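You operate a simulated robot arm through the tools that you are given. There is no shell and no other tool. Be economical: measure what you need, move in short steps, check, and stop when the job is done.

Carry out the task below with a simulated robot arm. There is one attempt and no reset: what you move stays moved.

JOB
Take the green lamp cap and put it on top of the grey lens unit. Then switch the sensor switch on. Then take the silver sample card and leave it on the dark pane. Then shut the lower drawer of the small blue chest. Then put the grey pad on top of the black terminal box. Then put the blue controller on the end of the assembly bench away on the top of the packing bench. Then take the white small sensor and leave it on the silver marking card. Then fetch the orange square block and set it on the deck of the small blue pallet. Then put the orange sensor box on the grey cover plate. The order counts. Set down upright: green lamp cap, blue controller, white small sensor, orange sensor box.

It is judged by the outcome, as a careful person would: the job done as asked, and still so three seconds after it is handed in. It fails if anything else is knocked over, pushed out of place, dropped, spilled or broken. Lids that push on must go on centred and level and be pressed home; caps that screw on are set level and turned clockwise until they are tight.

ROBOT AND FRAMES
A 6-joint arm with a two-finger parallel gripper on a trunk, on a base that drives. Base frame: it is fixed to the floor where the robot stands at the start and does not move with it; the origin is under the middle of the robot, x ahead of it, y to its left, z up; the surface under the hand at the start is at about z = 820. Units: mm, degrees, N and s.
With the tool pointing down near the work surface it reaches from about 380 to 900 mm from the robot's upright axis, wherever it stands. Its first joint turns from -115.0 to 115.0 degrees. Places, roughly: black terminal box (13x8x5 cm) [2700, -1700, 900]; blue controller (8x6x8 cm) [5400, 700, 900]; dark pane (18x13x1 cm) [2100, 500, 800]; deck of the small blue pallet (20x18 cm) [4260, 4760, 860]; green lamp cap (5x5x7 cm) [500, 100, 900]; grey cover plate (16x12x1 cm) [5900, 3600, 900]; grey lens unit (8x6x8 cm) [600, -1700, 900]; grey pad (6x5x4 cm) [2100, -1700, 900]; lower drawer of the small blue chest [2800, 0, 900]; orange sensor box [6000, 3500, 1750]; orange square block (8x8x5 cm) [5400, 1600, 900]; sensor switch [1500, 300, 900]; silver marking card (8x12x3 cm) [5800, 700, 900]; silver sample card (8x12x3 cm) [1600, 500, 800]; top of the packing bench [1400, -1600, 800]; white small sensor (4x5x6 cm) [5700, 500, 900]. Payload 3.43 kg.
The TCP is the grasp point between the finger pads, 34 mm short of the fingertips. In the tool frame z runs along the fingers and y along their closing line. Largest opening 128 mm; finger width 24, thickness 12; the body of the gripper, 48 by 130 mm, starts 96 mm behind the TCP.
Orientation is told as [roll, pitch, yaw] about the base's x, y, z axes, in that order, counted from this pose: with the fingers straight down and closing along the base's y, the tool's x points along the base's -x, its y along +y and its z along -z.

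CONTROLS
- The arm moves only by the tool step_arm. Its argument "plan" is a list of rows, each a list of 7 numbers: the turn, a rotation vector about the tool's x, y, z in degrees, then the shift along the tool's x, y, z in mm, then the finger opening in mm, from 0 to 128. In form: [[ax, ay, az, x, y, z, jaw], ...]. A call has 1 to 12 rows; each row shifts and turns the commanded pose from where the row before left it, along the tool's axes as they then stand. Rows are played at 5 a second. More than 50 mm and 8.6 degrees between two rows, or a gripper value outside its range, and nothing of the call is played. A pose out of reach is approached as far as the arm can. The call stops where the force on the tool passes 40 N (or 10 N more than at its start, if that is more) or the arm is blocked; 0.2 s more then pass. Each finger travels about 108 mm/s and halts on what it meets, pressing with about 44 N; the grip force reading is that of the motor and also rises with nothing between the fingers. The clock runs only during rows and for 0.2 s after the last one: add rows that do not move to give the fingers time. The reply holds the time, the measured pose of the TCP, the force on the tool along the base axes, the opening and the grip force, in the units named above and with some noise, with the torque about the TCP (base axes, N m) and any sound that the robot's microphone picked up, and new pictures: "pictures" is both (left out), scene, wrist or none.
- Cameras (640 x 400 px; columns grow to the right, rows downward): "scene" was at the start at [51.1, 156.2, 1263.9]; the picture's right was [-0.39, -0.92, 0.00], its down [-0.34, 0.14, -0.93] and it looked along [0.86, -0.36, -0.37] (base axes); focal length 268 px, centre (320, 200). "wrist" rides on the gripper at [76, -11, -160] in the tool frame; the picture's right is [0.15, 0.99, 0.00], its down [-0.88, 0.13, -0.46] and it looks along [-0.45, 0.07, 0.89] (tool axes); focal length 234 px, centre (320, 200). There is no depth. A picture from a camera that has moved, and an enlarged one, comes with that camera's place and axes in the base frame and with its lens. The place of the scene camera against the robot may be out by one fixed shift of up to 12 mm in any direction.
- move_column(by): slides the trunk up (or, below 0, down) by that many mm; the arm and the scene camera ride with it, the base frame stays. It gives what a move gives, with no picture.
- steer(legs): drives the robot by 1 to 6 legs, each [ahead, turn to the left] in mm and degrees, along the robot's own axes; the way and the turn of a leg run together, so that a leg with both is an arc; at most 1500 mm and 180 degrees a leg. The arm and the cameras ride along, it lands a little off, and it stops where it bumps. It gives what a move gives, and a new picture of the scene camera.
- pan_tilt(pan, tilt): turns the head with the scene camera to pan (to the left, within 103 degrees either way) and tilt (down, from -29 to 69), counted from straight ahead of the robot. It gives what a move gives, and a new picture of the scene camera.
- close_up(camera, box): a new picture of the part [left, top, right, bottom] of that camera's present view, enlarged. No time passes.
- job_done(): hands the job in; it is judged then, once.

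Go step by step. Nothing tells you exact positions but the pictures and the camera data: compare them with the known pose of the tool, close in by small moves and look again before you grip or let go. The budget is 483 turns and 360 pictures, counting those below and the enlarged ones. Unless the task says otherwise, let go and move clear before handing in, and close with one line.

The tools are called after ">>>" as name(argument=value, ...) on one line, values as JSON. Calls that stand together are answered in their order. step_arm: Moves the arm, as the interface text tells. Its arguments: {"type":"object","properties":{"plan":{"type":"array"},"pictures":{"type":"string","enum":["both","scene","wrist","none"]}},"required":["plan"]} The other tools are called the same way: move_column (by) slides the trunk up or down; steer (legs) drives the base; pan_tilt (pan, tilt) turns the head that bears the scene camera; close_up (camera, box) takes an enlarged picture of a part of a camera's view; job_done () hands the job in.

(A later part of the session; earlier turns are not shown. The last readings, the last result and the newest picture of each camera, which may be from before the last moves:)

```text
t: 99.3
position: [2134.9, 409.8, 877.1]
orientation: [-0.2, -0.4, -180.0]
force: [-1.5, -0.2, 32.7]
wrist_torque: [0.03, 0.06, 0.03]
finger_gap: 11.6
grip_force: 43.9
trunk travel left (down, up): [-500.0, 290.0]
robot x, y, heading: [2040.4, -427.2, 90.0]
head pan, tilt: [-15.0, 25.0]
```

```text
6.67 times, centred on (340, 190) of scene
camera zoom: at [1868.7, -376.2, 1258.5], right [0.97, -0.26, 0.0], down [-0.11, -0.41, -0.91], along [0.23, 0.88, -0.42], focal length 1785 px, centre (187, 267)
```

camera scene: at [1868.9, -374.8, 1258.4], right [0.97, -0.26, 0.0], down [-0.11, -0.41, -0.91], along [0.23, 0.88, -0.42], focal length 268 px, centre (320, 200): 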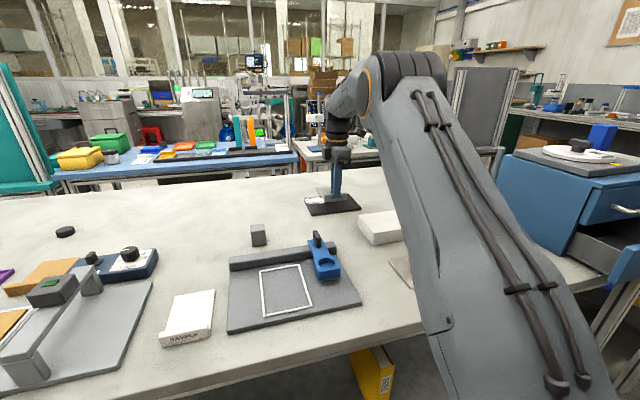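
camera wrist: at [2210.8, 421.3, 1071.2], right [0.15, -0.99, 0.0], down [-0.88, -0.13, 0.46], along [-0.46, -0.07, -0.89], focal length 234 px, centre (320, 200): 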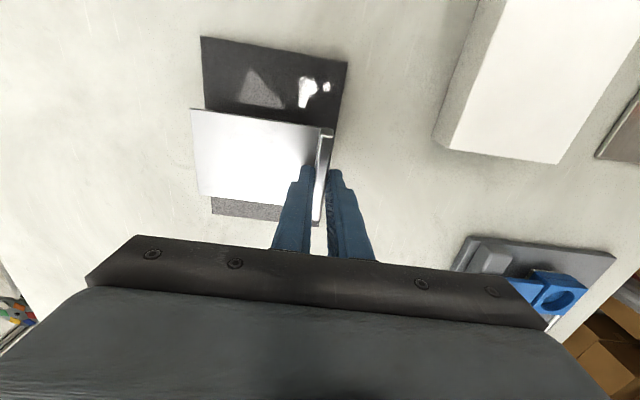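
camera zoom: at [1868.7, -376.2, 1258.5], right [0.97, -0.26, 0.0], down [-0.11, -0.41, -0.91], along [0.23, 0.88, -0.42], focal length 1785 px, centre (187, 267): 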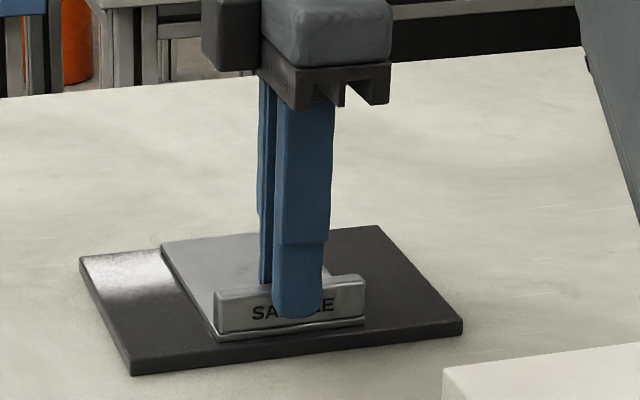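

>>> step_arm(plan=[[0, 0, 0, 0, 0, -2.5, 0], [0, 0, 0, 0, 0, 0, 20], [0, 0, 0, 0, 0, 0, 50], [0, 0, 0, 0, 0, 0, 60], [0, 0, 0, 0, 0, -30, 60], [0, 0, 0, 0, 0, -45, 60], [0, 0, 0, 0, 0, -45, 60]])

>>> close_up(camera="scene", box=[300, 160, 380, 220])

```text
t: 100.9
position: [2138.3, 408.1, 997.6]
orientation: [0.2, -0.4, -180.0]
force: [-0.9, 0.4, -0.9]
wrist_torque: [-0.03, -0.03, 0.03]
finger_gap: 59.8
grip_force: 0.2
trunk travel left (down, up): [-500.0, 290.0]
robot x, y, heading: [2043.2, -431.1, 89.7]
head pan, tilt: [-15.0, 25.0]
camera scene: at [1868.9, -374.6, 1258.3], right [0.97, -0.26, 0.0], down [-0.11, -0.41, -0.91], along [0.23, 0.88, -0.42], focal length 268 px, centre (320, 200)
camera wrist: at [2213.6, 420.9, 1156.3], right [0.15, -0.99, 0.0], down [-0.88, -0.13, 0.46], along [-0.46, -0.07, -0.89], focal length 234 px, centre (320, 200)
```

scene: 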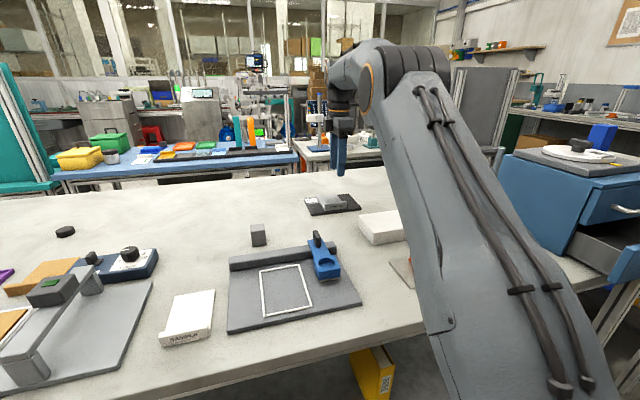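
wrist: 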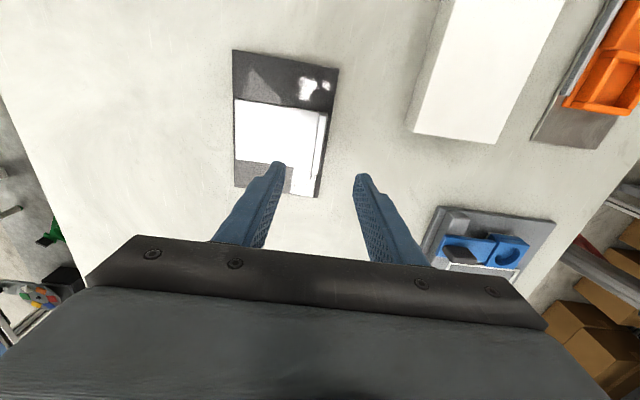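

```text
6.67 times, centred on (340, 190) of scene
camera zoom: at [1868.9, -374.6, 1258.3], right [0.97, -0.26, 0.0], down [-0.11, -0.41, -0.91], along [0.23, 0.88, -0.42], focal length 1785 px, centre (187, 267)
```

zoom: 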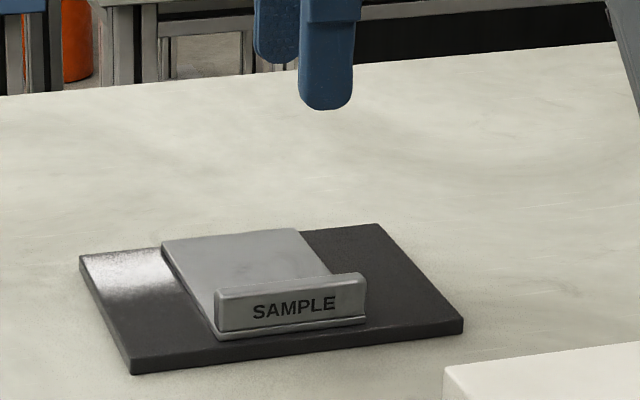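

>>> step_arm(plan=[[0, 0, 8.5, 0, 0, -45, 60], [0, 0, 8.5, 0, 0, -45, 30], [0, 0, 8.5, 0, 0, -45, 0], [0, 0, 8.5, 0, 0, 0, 0], [0, 0, 8.5, 0, 0, 0, 0], [0, 0, 8.5, 0, 0, 0, 0], [0, 0, 8.5, 0, 0, 0, 0], [0, 0, 8.5, 0, 0, 0, 0], [0, 0, 8.5, 0, 0, 0, 0], [0, 0, 8.5, 0, 0, 0, 0], [0, 0, 5, 0, 0, 0, 0]], pictures="none")

>>> step_arm(plan=[[0, 0, 0, 45, 0, 0, 0], [0, 0, 0, 45, 0, 0, 0], [0, 0, 0, 45, 5, 0, 0], [0, 0, 0, 45, 5, 0, 0], [0, 0, 0, 45, 5, 0, 0], [0, 0, 0, 45, 5, 0, 0], [0, 0, 0, 45, 0, 0, 0], [0, 0, 0, 45, 0, 0, 0]], pictures="none")

>>> steer(legs=[[-260, 0], [0, -90], [700, 0], [0, 70]])

```text
t: 103.3
position: [2134.5, 391.9, 1124.2]
orientation: [0.5, 0.0, 89.9]
force: [-0.9, -0.2, 0.0]
wrist_torque: [-0.01, 0.01, -0.04]
finger_gap: 0.0
grip_force: 33.3
out of reach, approached as far as the arm can: row 3
trunk travel left (down, up): [-500.0, 290.0]
robot x, y, heading: [2042.5, -430.5, 90.2]
head pan, tilt: [-15.0, 25.0]
```

```text
t: 105.1
position: [2114.1, 33.1, 1123.9]
orientation: [0.4, 0.1, 90.1]
force: [0.6, 0.7, -0.9]
wrist_torque: [-0.08, -0.02, -0.02]
finger_gap: 0.0
grip_force: 32.9
trunk travel left (down, up): [-500.0, 290.0]
robot x, y, heading: [2043.0, -430.5, 90.1]
head pan, tilt: [-15.0, 25.0]
```

```text
t: 117.3
position: [2947.5, -281.2, 1125.3]
orientation: [0.5, 0.1, 71.4]
force: [0.9, -0.6, -0.8]
wrist_torque: [0.0, -0.02, -0.02]
finger_gap: 0.2
grip_force: 32.7
trunk travel left (down, up): [-500.0, 290.0]
robot x, y, heading: [2729.1, -697.6, 71.2]
head pan, tilt: [-15.0, 25.0]
camera scene: at [2586.0, -590.0, 1258.4], right [0.83, -0.55, 0.0], down [-0.23, -0.35, -0.91], along [0.5, 0.75, -0.42], focal length 268 px, centre (320, 200)
```

scene: 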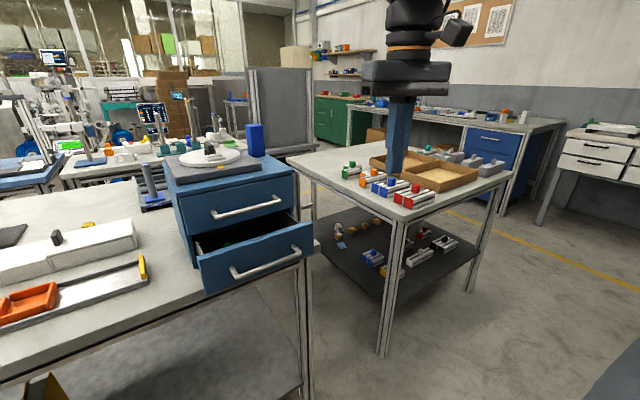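

>>> close_up(camera="scene", box=[140, 120, 340, 310])

```text
2.11 times, centred on (240, 215) of scene
camera zoom: at [2586.0, -590.0, 1258.4], right [0.83, -0.55, 0.0], down [-0.23, -0.35, -0.91], along [0.5, 0.75, -0.42], focal length 564 px, centre (488, 168)
```

zoom: 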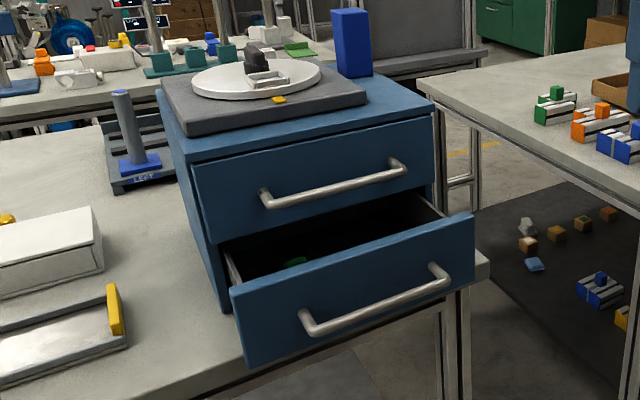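

>>> step_arm(plan=[[0, 0, -8, 0, 0, 0, 0], [0, 0, -8, 0, 0, 0, 0], [0, 0, -2.6, 0, 0, 0, 0], [0, 0, 0, -15, 40, 0, 0], [0, 0, 0, -15, 40, 0, 0], [0, 0, 0, -15, 40, 0, 0], [0, 0, 0, -15, 40, 0, 0], [0, 0, 0, -10, 37, 0, 0], [0, -8.5, 0, 0, 0, 0, 0], [0, -8.5, 0, 0, 0, 0, 0], [0, -8.5, 0, 0, 0, 0, 0], [0, -8.5, 0, 0, 0, 0, 0]])

```text
t: 119.9
position: [2749.7, -152.9, 1118.8]
orientation: [0.4, -34.0, 89.7]
force: [-0.3, 0.0, 0.0]
wrist_torque: [0.0, -0.02, 0.02]
finger_gap: 0.3
grip_force: 33.2
out of reach, approached as far as the arm can: row 11, 12
trunk travel left (down, up): [-500.0, 290.0]
robot x, y, heading: [2731.6, -692.2, 71.5]
head pan, tilt: [-15.0, 25.0]
camera scene: at [2586.0, -590.0, 1258.4], right [0.83, -0.55, 0.0], down [-0.23, -0.35, -0.91], along [0.5, 0.75, -0.42], focal length 268 px, centre (320, 200)
camera wrist: at [2761.2, -304.7, 1207.2], right [-0.99, -0.12, -0.08], down [-0.12, 0.47, 0.87], along [-0.07, 0.87, -0.48], focal length 234 px, centre (320, 200)
```

scene: 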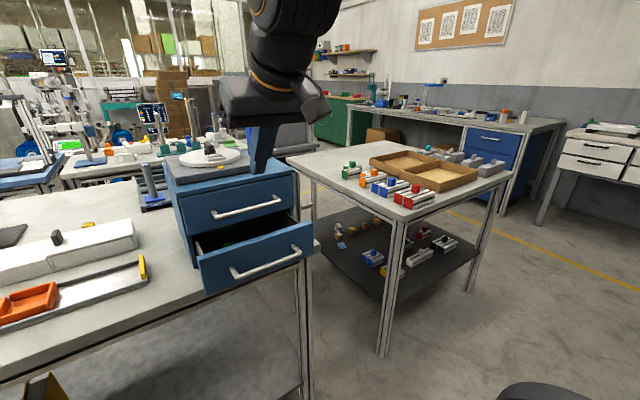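
wrist: 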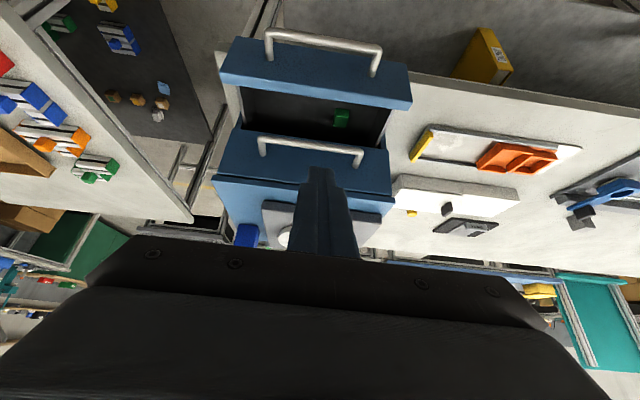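

>>> step_arm(plan=[[0, 0, 0, 24.3, 0, 30.4, 0], [0, 0, 0, 24.3, 0, 30.4, 0], [0, 0, 0, 24.3, 0, 30.4, 0], [0, 0, 0, 24.3, 0, 30.4, 0], [0, 0, 0, 24.3, 0, 30.4, 0], [0, 0, 0, 0, 0, 0, 0]])

>>> close_up(camera="scene", box=[140, 120, 340, 310])

```text
t: 121.3
position: [2750.3, -167.2, 927.1]
orientation: [0.5, -34.1, 89.7]
force: [-0.3, -0.2, 0.2]
wrist_torque: [0.02, 0.01, 0.0]
finger_gap: 0.1
grip_force: 33.2
trunk travel left (down, up): [-500.0, 290.0]
robot x, y, heading: [2730.1, -698.2, 71.6]
head pan, tilt: [-15.0, 25.0]
camera scene: at [2586.0, -590.0, 1258.4], right [0.83, -0.55, 0.0], down [-0.23, -0.35, -0.91], along [0.5, 0.75, -0.42], focal length 268 px, centre (320, 200)
camera wrist: at [2762.1, -319.7, 1016.1], right [-0.99, -0.12, -0.07], down [-0.12, 0.47, 0.87], along [-0.07, 0.87, -0.48], focal length 234 px, centre (320, 200)
```

scene: 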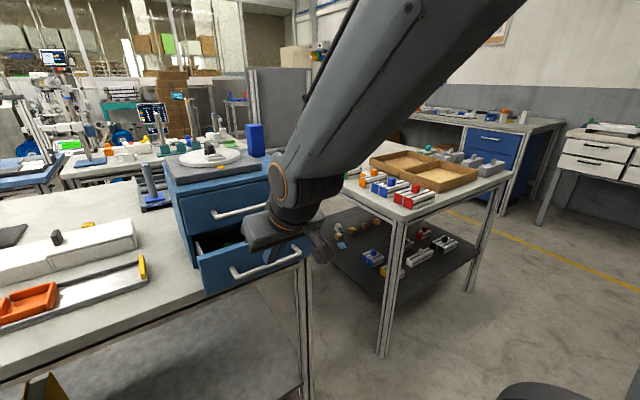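
wrist: 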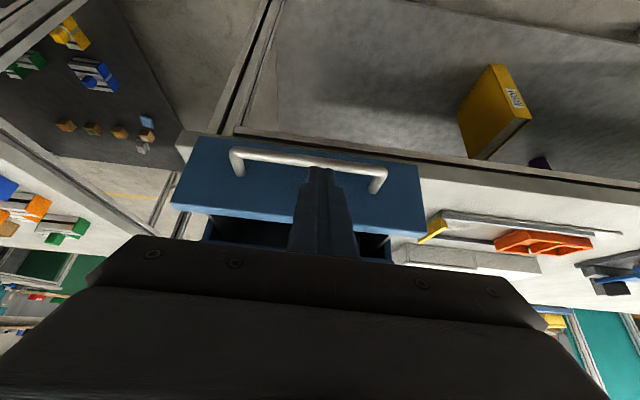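

```text
2.11 times, centred on (240, 215) of scene
camera zoom: at [2586.0, -590.0, 1258.4], right [0.83, -0.55, 0.0], down [-0.23, -0.35, -0.91], along [0.5, 0.75, -0.42], focal length 564 px, centre (488, 168)
```

zoom: 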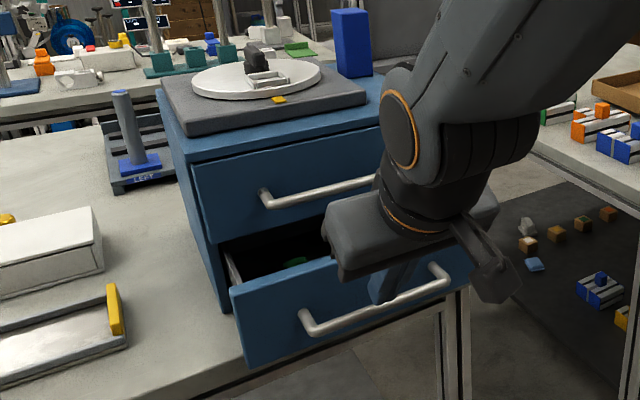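

>>> step_arm(plan=[[0, 0, 0, -8.3, 0, 5.6, 0], [0, 0, 0, -8.3, 0, 5.6, 0], [0, 0, 0, -8.3, 0, 5.6, 0], [0, 0, 0, -8.3, 0, 5.6, 0], [0, 0, 0, -8.3, 0, 5.6, 0], [0, 0, 0, -8.3, 0, 5.6, 0], [0, 0, 0, -8.3, 0, 5.6, 0], [0, 0, 0, 0, 0, 0, 0]], pictures="wrist")

>>> close_up(camera="scene", box=[140, 120, 340, 310])

```text
t: 123.1
position: [2747.9, -98.5, 925.8]
orientation: [0.6, -34.2, 89.8]
force: [1.0, -0.1, -0.2]
wrist_torque: [0.01, 0.0, 0.0]
finger_gap: 0.0
grip_force: 32.8
trunk travel left (down, up): [-500.0, 290.0]
robot x, y, heading: [2728.8, -692.8, 71.3]
head pan, tilt: [-15.0, 25.0]
camera wrist: at [2759.7, -249.7, 1014.9], right [-0.99, -0.12, -0.08], down [-0.12, 0.47, 0.87], along [-0.07, 0.87, -0.48], focal length 234 px, centre (320, 200)
```

wrist: 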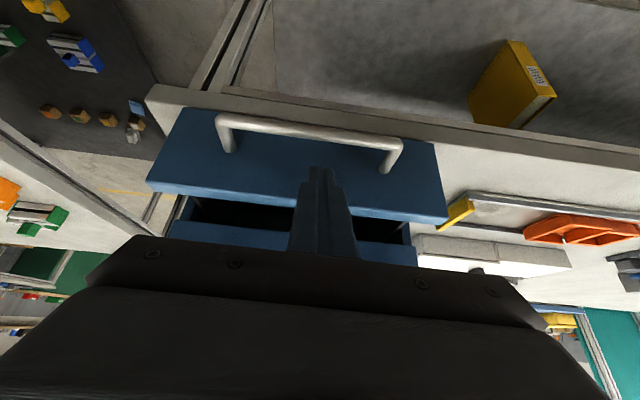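

```text
2.11 times, centred on (240, 215) of scene
camera zoom: at [2586.0, -590.0, 1258.4], right [0.83, -0.55, 0.0], down [-0.23, -0.35, -0.91], along [0.5, 0.75, -0.42], focal length 564 px, centre (488, 168)
```

zoom: 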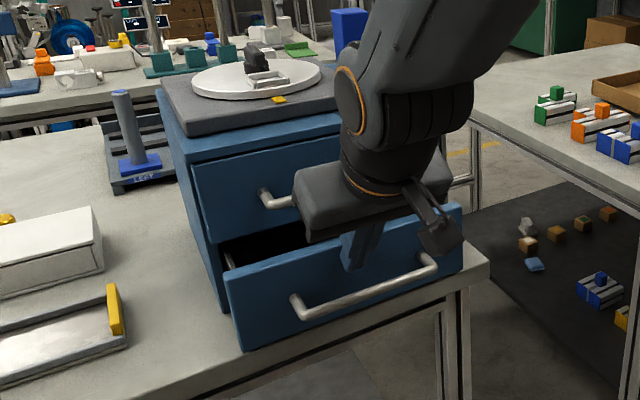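

>>> step_arm(plan=[[0, 0, 0, -8.3, 0, 5.6, 0], [0, 0, 0, -8.3, 0, 5.6, 0], [0, 0, 0, -8.3, 0, 5.6, 0], [0, 0, 0, -8.3, 0, 5.6, 0], [0, 0, 0, 0, 0, 0, 0]], pictures="wrist")

>>> close_up(camera="scene", box=[140, 120, 340, 310])

```text
t: 124.3
position: [2750.3, -57.9, 924.6]
orientation: [0.5, -34.1, 89.7]
force: [-0.7, 0.0, 0.2]
wrist_torque: [0.01, 0.0, -0.01]
finger_gap: 0.0
grip_force: 33.1
trunk travel left (down, up): [-500.0, 290.0]
robot x, y, heading: [2730.3, -694.4, 71.0]
head pan, tilt: [-15.0, 25.0]
camera wrist: at [2761.5, -209.4, 1014.3], right [-0.99, -0.12, -0.08], down [-0.12, 0.47, 0.87], along [-0.07, 0.87, -0.48], focal length 234 px, centre (320, 200)
```

wrist: 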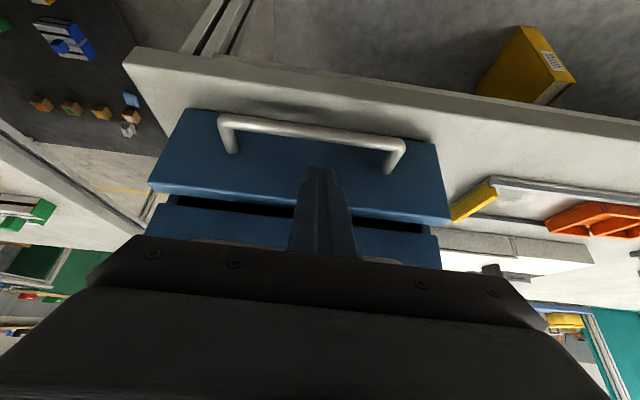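

```text
2.11 times, centred on (240, 215) of scene
camera zoom: at [2586.0, -589.9, 1258.4], right [0.83, -0.55, 0.0], down [-0.23, -0.35, -0.91], along [0.5, 0.75, -0.42], focal length 564 px, centre (488, 168)
```

zoom: 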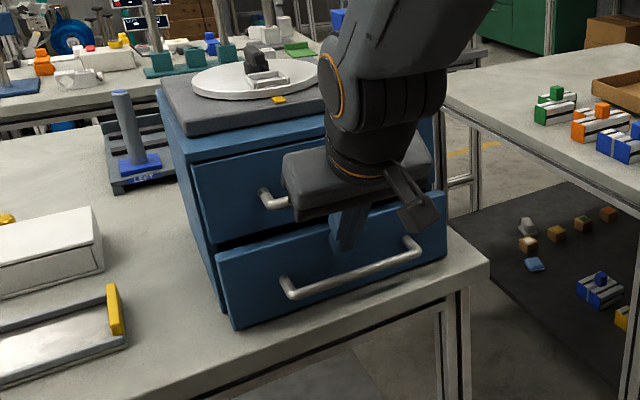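

Nearly closed; pushing in small steps until it stops.

>>> step_arm(plan=[[0, 0, 0, -5, 0, 3.4, 0], [0, 0, 0, -5, 0, 3.4, 0], [0, 0, 0, -3.3, 0, 2.2, 0], [0, 0, 0, -3.3, 0, 2.2, 0], [0, 0, 0, -3.3, 0, 2.2, 0], [0, 0, 0, 0, 0, 0, 0]], pictures="wrist")

>>> close_up(camera="scene", box=[140, 120, 340, 310])

```text
t: 125.7
position: [2748.3, -34.2, 926.3]
orientation: [0.5, -34.1, 89.7]
force: [-1.0, 0.4, -0.1]
wrist_torque: [-0.01, -0.01, 0.03]
finger_gap: 0.0
grip_force: 32.8
trunk travel left (down, up): [-500.0, 290.0]
robot x, y, heading: [2734.2, -694.7, 71.2]
head pan, tilt: [-15.0, 25.0]
camera wrist: at [2760.6, -185.7, 1014.9], right [-0.99, -0.12, -0.08], down [-0.12, 0.47, 0.87], along [-0.07, 0.87, -0.48], focal length 234 px, centre (320, 200)
```

wrist: 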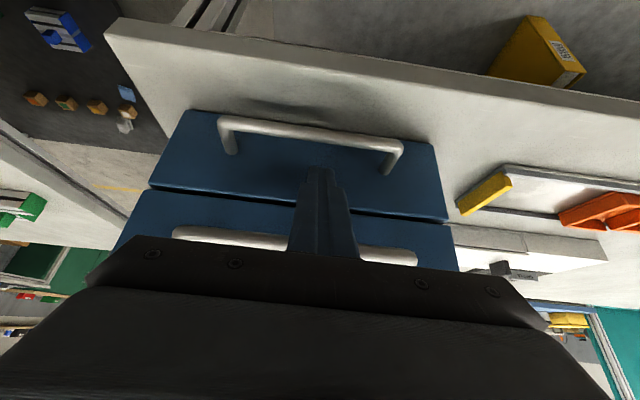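

```text
2.11 times, centred on (240, 215) of scene
camera zoom: at [2586.0, -589.9, 1258.4], right [0.83, -0.55, 0.0], down [-0.23, -0.35, -0.91], along [0.5, 0.75, -0.42], focal length 564 px, centre (488, 168)
```

zoom: 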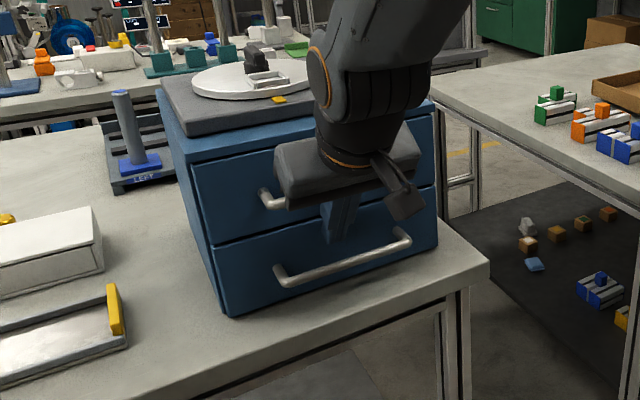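

>>> step_arm(plan=[[0, 0, 0, -1.7, 0, 1.1, 0], [0, 0, 0, -1.7, 0, 1.1, 0], [0, 0, 0, -1.7, 0, 1.1, 0], [0, 0, 0, -1.7, 0, 1.1, 0], [0, 0, 0, 0, 0, 0, 0]], pictures="none")

>>> close_up(camera="scene", box=[140, 120, 340, 310])

```text
t: 126.7
position: [2748.7, -30.9, 923.9]
orientation: [0.5, -33.6, 89.6]
force: [-0.3, -15.6, 7.0]
wrist_torque: [-0.17, 0.0, 0.04]
finger_gap: 0.5
grip_force: 33.6
trunk travel left (down, up): [-500.0, 290.0]
robot x, y, heading: [2731.9, -696.6, 71.4]
head pan, tilt: [-15.0, 25.0]
stopped in row 4: the force on the tool passed its limit at 43 N (the readings are from after the stop); the commanded pose is now the measured one
```

```text
2.11 times, centred on (240, 215) of scene
camera zoom: at [2585.9, -591.4, 1258.4], right [0.83, -0.55, 0.0], down [-0.23, -0.35, -0.91], along [0.5, 0.75, -0.42], focal length 564 px, centre (488, 168)
```

zoom: 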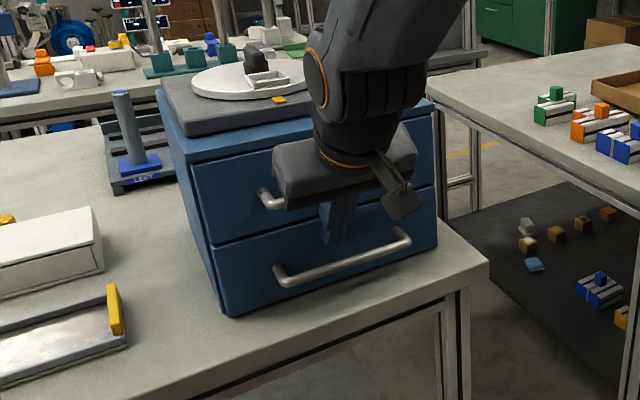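

>>> step_arm(plan=[[0, 0, 0, 8.3, 0, -5.6, 0], [0, 0, 0, 33, 0, -22, 0], [0, 0, 0, 33, 0, -22, 0], [0, 0, 0, 33, 0, -22, 0], [0, 8.5, 0, -10, 0, -30, 0], [0, 8.5, 0, -10, 0, -30, 0], [0, 8.5, 0, 0, 0, -40, 0], [0, 8.5, 0, 0, 0, -40, 0], [0, 0, 0, 0, 0, -40, 0]])

>>> close_up(camera="scene", box=[140, 120, 340, 310])

```text
t: 128.7
position: [2749.1, -188.0, 1102.8]
orientation: [0.3, 0.4, 89.9]
force: [-0.4, 0.4, 0.2]
wrist_torque: [-0.01, 0.01, -0.03]
finger_gap: 0.0
grip_force: 33.2
trunk travel left (down, up): [-500.0, 290.0]
robot x, y, heading: [2732.3, -695.7, 71.3]
head pan, tilt: [-15.0, 25.0]
camera scene: at [2585.9, -590.3, 1258.3], right [0.83, -0.55, 0.0], down [-0.23, -0.35, -0.91], along [0.5, 0.75, -0.42], focal length 268 px, centre (320, 200)
camera wrist: at [2762.7, -262.8, 1263.6], right [-0.99, -0.15, 0.01], down [-0.13, 0.88, 0.45], along [-0.07, 0.45, -0.89], focal length 234 px, centre (320, 200)
```

scene: 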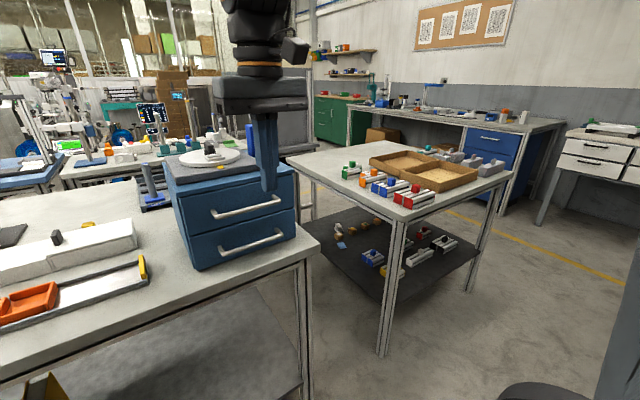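
wrist: 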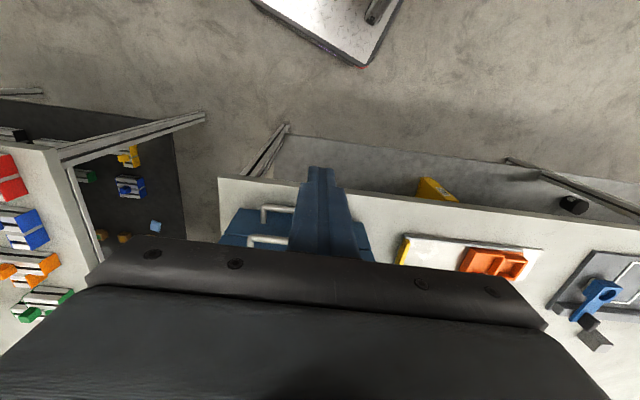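

```text
2.11 times, centred on (240, 215) of scene
camera zoom: at [2585.9, -590.3, 1258.3], right [0.83, -0.55, 0.0], down [-0.23, -0.35, -0.91], along [0.5, 0.75, -0.42], focal length 564 px, centre (488, 168)
```

zoom: 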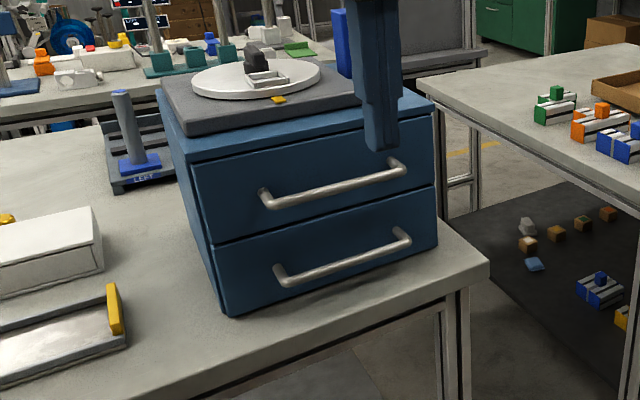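

>>> steer(legs=[[0, 109], [330, 0], [0, 90], [150, 0]])

>>> pan_tilt(pan=0, tilt=25)

```text
t: 140.2
position: [2519.8, -1346.6, 1103.7]
orientation: [0.4, 0.3, -73.4]
force: [0.0, -0.3, -0.3]
wrist_torque: [-0.01, -0.02, 0.0]
finger_gap: 0.1
grip_force: 32.4
trunk travel left (down, up): [-500.0, 290.0]
robot x, y, heading: [2390.8, -854.7, -91.9]
head pan, tilt: [-15.0, 25.0]
camera scene: at [2559.8, -920.8, 1258.4], right [-0.96, 0.29, 0.0], down [0.12, 0.4, -0.91], along [-0.26, -0.87, -0.42], focal length 268 px, centre (320, 200)
```

scene: 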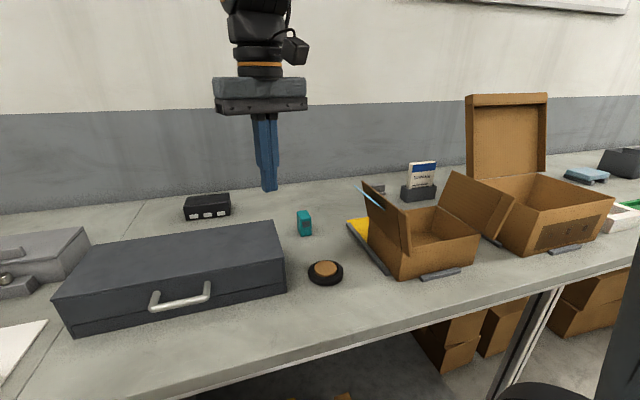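

```text
t: 141.0
position: [2519.9, -1346.7, 1103.7]
orientation: [0.4, 0.2, -73.2]
force: [-0.4, -0.3, -0.1]
wrist_torque: [0.0, -0.01, -0.01]
finger_gap: 0.1
grip_force: 33.1
trunk travel left (down, up): [-500.0, 290.0]
robot x, y, heading: [2392.5, -856.1, -91.9]
head pan, tilt: [0.0, 25.0]
camera scene: at [2583.5, -924.8, 1258.4], right [-1.0, 0.03, 0.0], down [0.01, 0.42, -0.91], along [-0.03, -0.91, -0.42], focal length 268 px, centre (320, 200)
```

scene: 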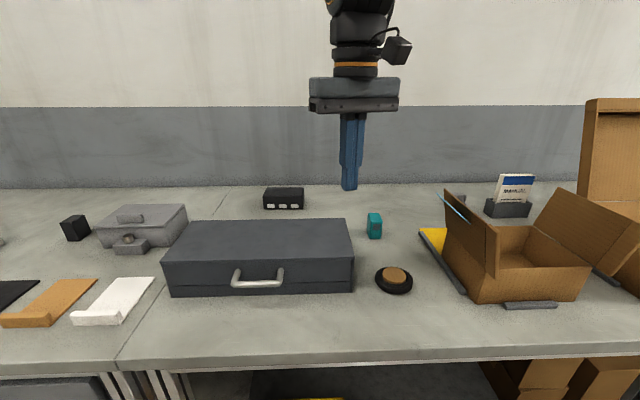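

>>> pan_tilt(pan=10, tilt=69)

>>> close_up(camera="wrist", box=[0, 0, 640, 400])

```text
t: 142.1
position: [2519.4, -1347.6, 1103.2]
orientation: [0.4, 0.3, -73.2]
force: [-0.4, -0.5, -0.6]
wrist_torque: [-0.01, 0.01, 0.0]
finger_gap: 0.2
grip_force: 32.7
trunk travel left (down, up): [-500.0, 290.0]
robot x, y, heading: [2395.3, -856.5, -91.8]
head pan, tilt: [10.0, 68.8]
camera scene: at [2594.5, -888.1, 1199.0], right [-0.99, -0.14, 0.0], down [-0.13, 0.92, -0.36], along [0.05, -0.36, -0.93], focal length 268 px, centre (320, 200)
```

scene: 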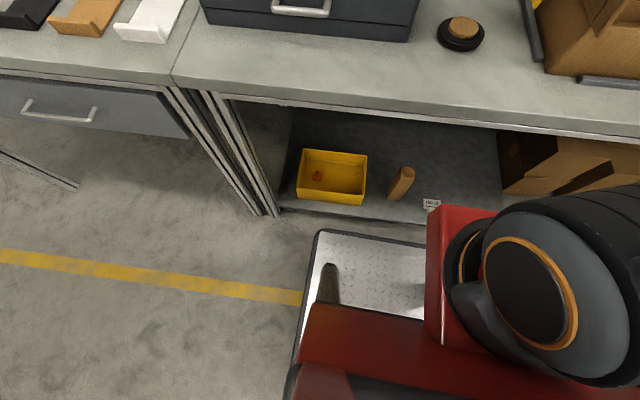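

```text
1.00 times, centred on (320, 200) of wrist (not enlarged: the box is as wide or as high as the picture)
camera zoom: at [2486.3, -1278.9, 1263.1], right [0.91, 0.42, 0.01], down [0.38, -0.81, 0.45], along [0.2, -0.41, -0.89], focal length 234 px, centre (320, 200)
```

zoom: 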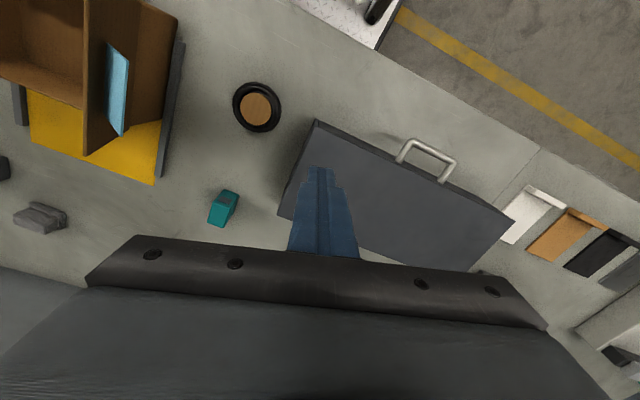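

>>> close_up(camera="wrist", box=[0, 140, 240, 260])

>>> steer(legs=[[-100, 0], [0, -45], [240, 0], [0, 45]])

```text
2.67 times, centred on (120, 200) of wrist
camera zoom: at [2486.3, -1278.9, 1263.1], right [0.91, 0.42, 0.01], down [0.38, -0.81, 0.45], along [0.2, -0.41, -0.89], focal length 624 px, centre (853, 200)
```

zoom: 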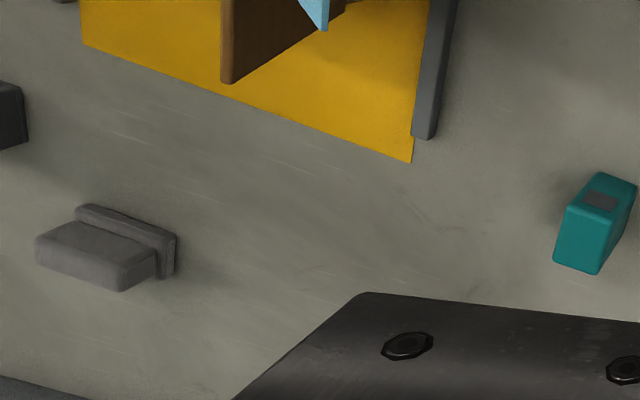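

```text
t: 146.3
position: [2033.5, -1269.2, 1101.8]
orientation: [0.4, 0.5, -119.1]
force: [-0.2, 0.2, 0.2]
wrist_torque: [-0.05, -0.02, 0.0]
finger_gap: 0.0
grip_force: 33.4
trunk travel left (down, up): [-500.0, 290.0]
robot x, y, heading: [2294.7, -834.7, -137.7]
head pan, tilt: [10.0, 68.8]
stopped in leg 3: the robot was blocked; the commanded pose is now the measured one
camera scene: at [2414.2, -1001.9, 1198.9], right [-0.79, 0.61, 0.0], down [0.57, 0.74, -0.36], along [-0.22, -0.29, -0.93], focal length 268 px, centre (320, 200)
```

scene: 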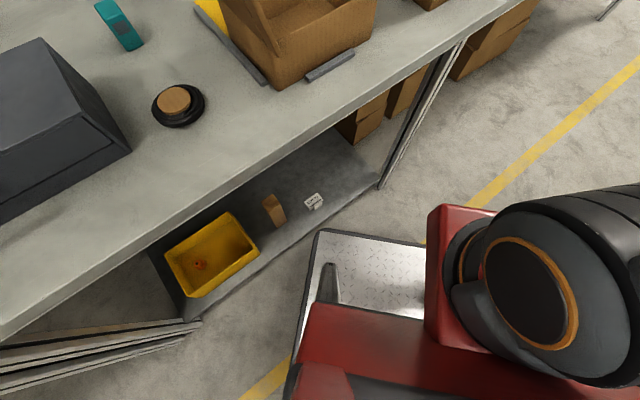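

>>> steer(legs=[[-150, 0], [0, -42], [200, 0], [0, 90], [170, 0]])

>>> pan_tilt(pan=0, tilt=28)

```text
t: 155.7
position: [2342.9, -1387.3, 1100.8]
orientation: [0.4, 0.5, -72.6]
force: [0.1, -0.2, 0.6]
wrist_torque: [0.02, -0.02, -0.02]
finger_gap: 0.0
grip_force: 33.5
trunk travel left (down, up): [-500.0, 290.0]
robot x, y, heading: [2203.4, -897.2, -91.1]
head pan, tilt: [10.0, 68.8]
camera scene: at [2408.8, -926.1, 1198.9], right [-0.99, -0.15, 0.0], down [-0.14, 0.92, -0.36], along [0.06, -0.36, -0.93], focal length 268 px, centre (320, 200)
```

scene: 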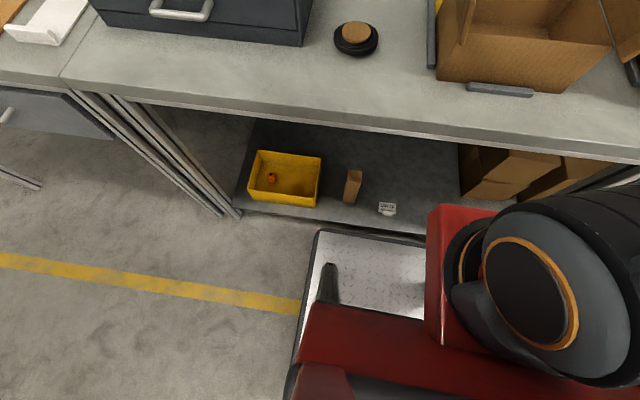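

```text
t: 156.7
position: [2343.1, -1386.0, 1102.0]
orientation: [0.4, 0.5, -72.7]
force: [0.0, -0.3, 1.0]
wrist_torque: [0.0, -0.04, 0.01]
finger_gap: 0.0
grip_force: 33.1
trunk travel left (down, up): [-500.0, 290.0]
robot x, y, heading: [2207.4, -900.1, -91.4]
head pan, tilt: [0.0, 28.0]
camera scene: at [2398.3, -962.1, 1253.5], right [-1.0, 0.02, 0.0], down [0.01, 0.47, -0.88], along [-0.02, -0.88, -0.47], focal length 268 px, centre (320, 200)
```

scene: 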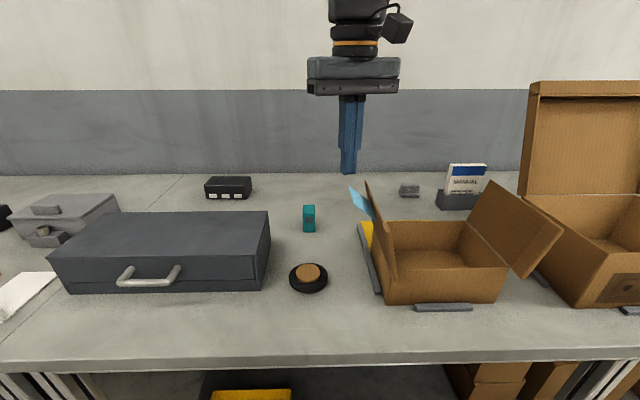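

>>> close_up(camera="scene", box=[370, 150, 490, 225])

>>> close_up(camera="scene", box=[180, 150, 300, 225])

```text
5.33 times, centred on (430, 188) of scene
camera zoom: at [2398.3, -962.1, 1253.5], right [-1.0, 0.02, 0.0], down [0.01, 0.47, -0.88], along [-0.02, -0.88, -0.47], focal length 1428 px, centre (-267, 267)
```

zoom: 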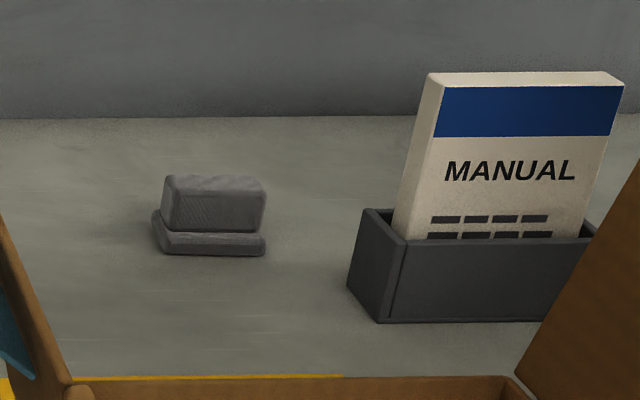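

```text
5.33 times, centred on (240, 188) of scene
camera zoom: at [2398.3, -962.1, 1253.5], right [-1.0, 0.02, 0.0], down [0.01, 0.47, -0.88], along [-0.02, -0.88, -0.47], focal length 1428 px, centre (747, 267)
```

zoom: 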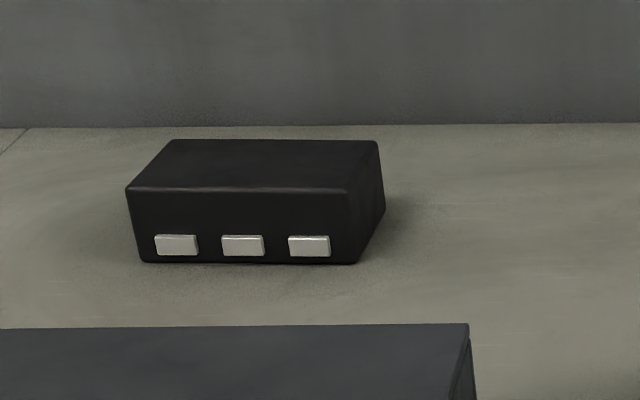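

>>> move_column(by=120)

>>> step_arm(plan=[[0, 0, 8.5, 0, 0, 0, 60], [0, 0, 8.8, 0, 0, 0, 85], [0, 0, 0, -25, -40, 0, 85], [0, 0, 0, -25, -40, 0, 85], [0, 0, 0, -25, -40, 0, 85], [0, 0, 0, -25, -40, 0, 85], [0, 0, 0, -45, -20, 0, 85], [0, 0, 0, -45, -20, 0, 85], [0, 0, 0, -45, -20, 0, 85], [0, 0, 0, -45, -15, 0, 85], [0, 0, 0, 0, 0, 0, 85]])

```text
t: 158.2
position: [2343.1, -1386.1, 1222.0]
orientation: [0.3, 0.5, -72.5]
force: [0.8, -1.1, -0.5]
wrist_torque: [0.04, 0.0, 0.0]
finger_gap: 0.0
grip_force: 33.0
trunk travel left (down, up): [-620.0, 170.0]
robot x, y, heading: [2202.8, -900.0, -91.4]
head pan, tilt: [0.0, 28.0]
```

```text
refused: row 2 steps farther than a row can; nothing moved
```

>>> step_arm(plan=[[0, 0, 8.5, 0, 0, 0, 60], [0, 0, 8.5, 0, 0, 0, 85], [0, 0, 0, -25, -40, 0, 85], [0, 0, 0, -25, -40, 0, 85], [0, 0, 0, -25, -40, 0, 85], [0, 0, 0, -25, -40, 0, 85], [0, 0, 0, -45, -20, 0, 85], [0, 0, 0, -45, -20, 0, 85], [0, 0, 0, -45, -20, 0, 85], [0, 0, 0, -45, -20, 0, 85], [0, 0, 0, 0, 0, 0, 85]])

```text
t: 160.6
position: [2106.3, -1668.8, 1219.8]
orientation: [0.1, 0.8, -89.6]
force: [-0.5, 0.1, -0.5]
wrist_torque: [0.04, 0.05, -0.02]
finger_gap: 85.1
grip_force: 0.0
trunk travel left (down, up): [-620.0, 170.0]
robot x, y, heading: [2207.2, -896.8, -91.3]
head pan, tilt: [0.0, 28.0]
camera scene: at [2398.9, -928.9, 1373.6], right [-1.0, 0.02, 0.0], down [0.01, 0.47, -0.88], along [-0.02, -0.88, -0.47], focal length 268 px, centre (320, 200)
camera wrist: at [2093.2, -1594.5, 1380.1], right [0.99, 0.15, 0.01], down [0.14, -0.89, 0.45], along [0.07, -0.44, -0.9], focal length 234 px, centre (320, 200)
```

scene: 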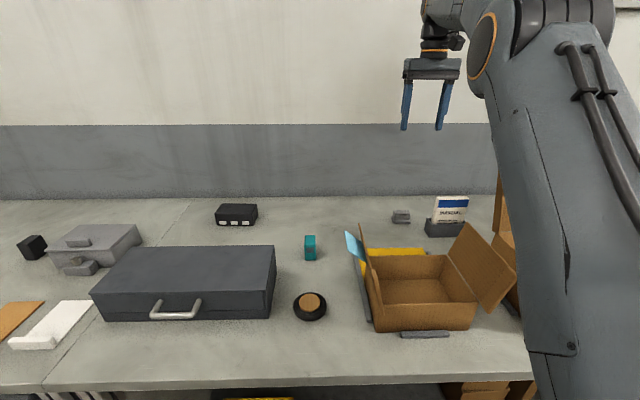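
wrist: 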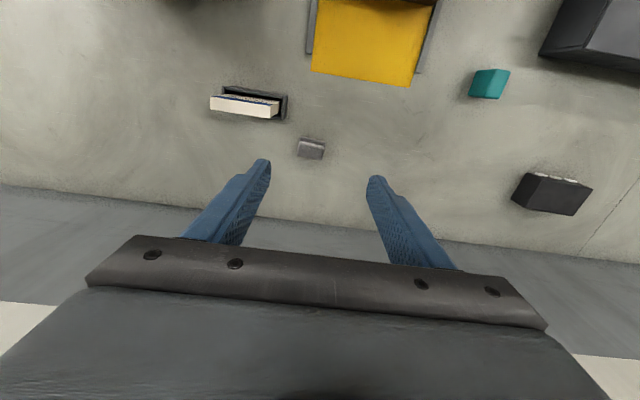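

>>> close_up(camera="wrist", box=[200, 80, 380, 200])

>>> close_up(camera="wrist", box=[490, 150, 640, 240])

>>> close_up(camera="scene", box=[360, 180, 480, 255])

>>> close_up(camera="scene", box=[180, 180, 300, 255])

```text
3.33 times, centred on (290, 140) of wrist
camera zoom: at [2093.2, -1594.5, 1380.1], right [0.99, 0.15, 0.01], down [0.14, -0.89, 0.45], along [0.07, -0.44, -0.9], focal length 781 px, centre (420, 400)
```

zoom: 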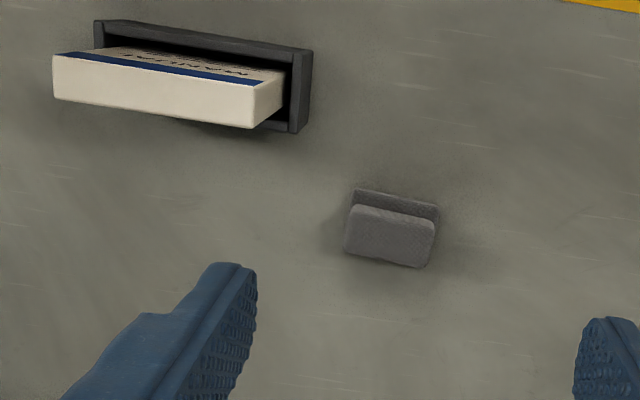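

```text
4.27 times, centred on (565, 195) of wrist
camera zoom: at [2093.2, -1594.5, 1380.1], right [0.99, 0.15, 0.01], down [0.14, -0.89, 0.45], along [0.07, -0.44, -0.9], focal length 999 px, centre (-725, 221)
```

zoom: 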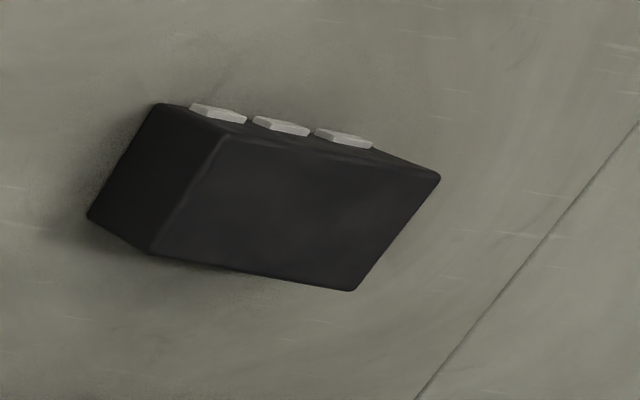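

```text
5.33 times, centred on (420, 218) of scene
camera zoom: at [2398.9, -928.9, 1373.6], right [-1.0, 0.02, 0.0], down [0.01, 0.47, -0.88], along [-0.02, -0.88, -0.47], focal length 1428 px, centre (-213, 107)
```

zoom: 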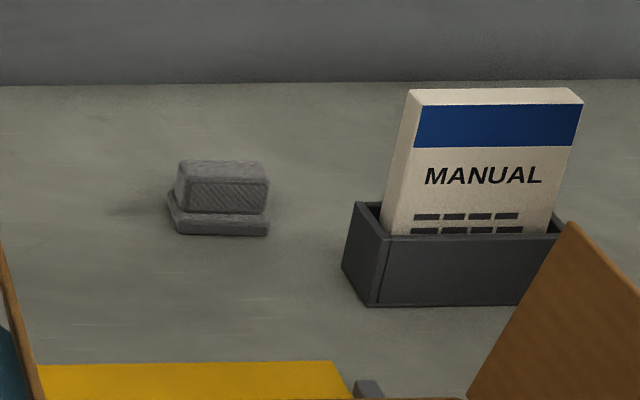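

```text
5.33 times, centred on (240, 218) of scene
camera zoom: at [2398.9, -928.9, 1373.6], right [-1.0, 0.02, 0.0], down [0.01, 0.47, -0.88], along [-0.02, -0.88, -0.47], focal length 1428 px, centre (747, 107)
```

zoom: 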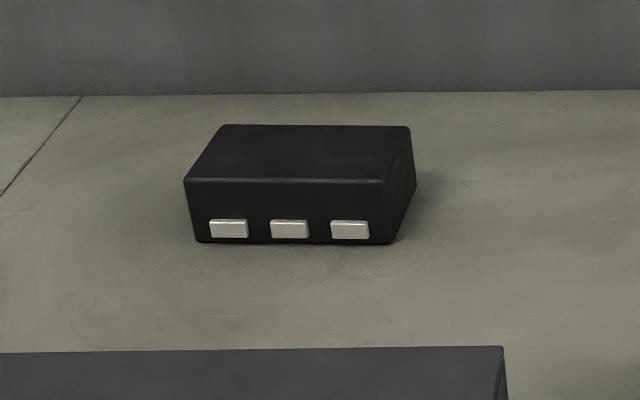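

>>> step_arm(plan=[[0, 0, 0, -27, -6, 30, 85], [0, 0, 0, -27, -6, 30, 85], [0, 0, 0, 0, 0, 45, 85], [0, 0, 0, 0, 0, 45, 85], [0, 0, 0, 0, 0, 45, 85], [0, 0, 0, 0, 0, 35, 85], [0, 0, 0, 0, 0, 0, 85]])

>>> close_up(camera="wrist", box=[220, 80, 420, 220])

>>> close_up(camera="scene", box=[360, 160, 480, 235])

```text
t: 162.2
position: [2094.7, -1717.1, 986.0]
orientation: [0.2, 0.6, -89.6]
force: [0.6, -0.8, 0.5]
wrist_torque: [0.04, -0.03, 0.03]
finger_gap: 85.0
grip_force: 0.1
trunk travel left (down, up): [-620.0, 170.0]
robot x, y, heading: [2208.8, -894.1, -91.1]
head pan, tilt: [0.0, 28.0]
camera scene: at [2398.9, -928.7, 1373.6], right [-1.0, 0.02, 0.0], down [0.01, 0.47, -0.88], along [-0.02, -0.88, -0.47], focal length 268 px, centre (320, 200)
camera wrist: at [2082.0, -1642.3, 1146.6], right [0.99, 0.15, 0.01], down [0.14, -0.88, 0.45], along [0.07, -0.44, -0.89], focal length 234 px, centre (320, 200)
```

scene: 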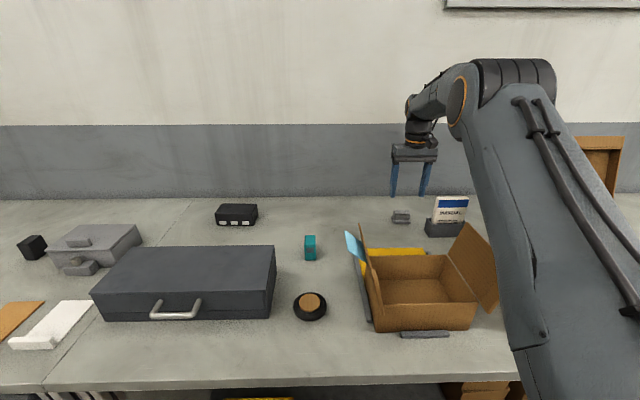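
wrist: 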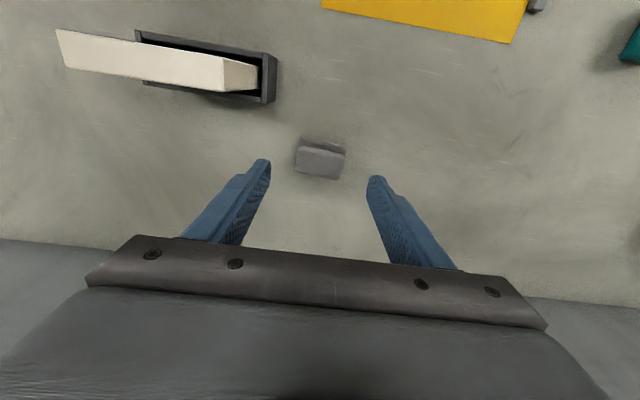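

```text
2.86 times, centred on (320, 150) of wrist
camera zoom: at [2082.0, -1642.3, 1146.6], right [0.99, 0.15, 0.01], down [0.14, -0.88, 0.45], along [0.07, -0.44, -0.89], focal length 669 px, centre (320, 343)
```

zoom: 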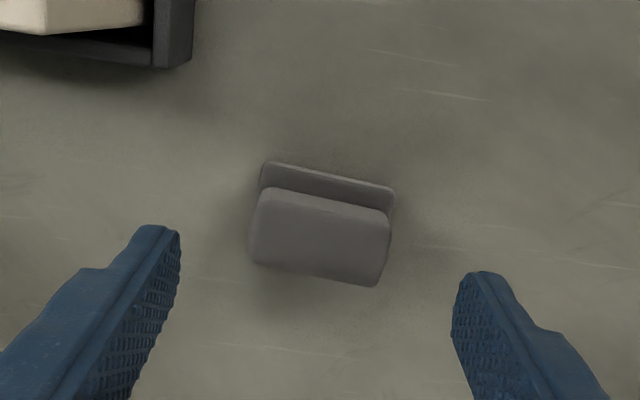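

```text
5.33 times, centred on (420, 198) of scene
camera zoom: at [2398.9, -928.7, 1373.6], right [-1.0, 0.02, 0.0], down [0.01, 0.47, -0.88], along [-0.02, -0.88, -0.47], focal length 1428 px, centre (-213, 213)
```

zoom: 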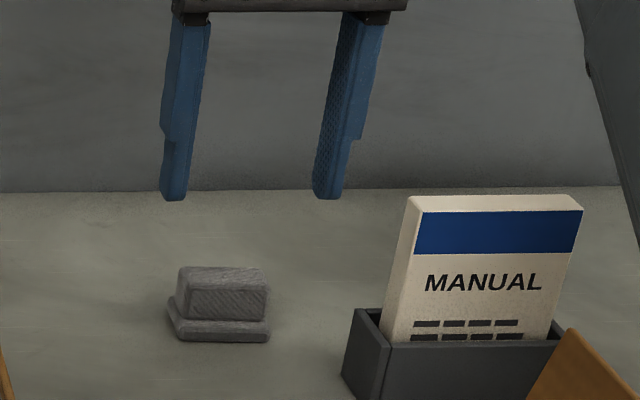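

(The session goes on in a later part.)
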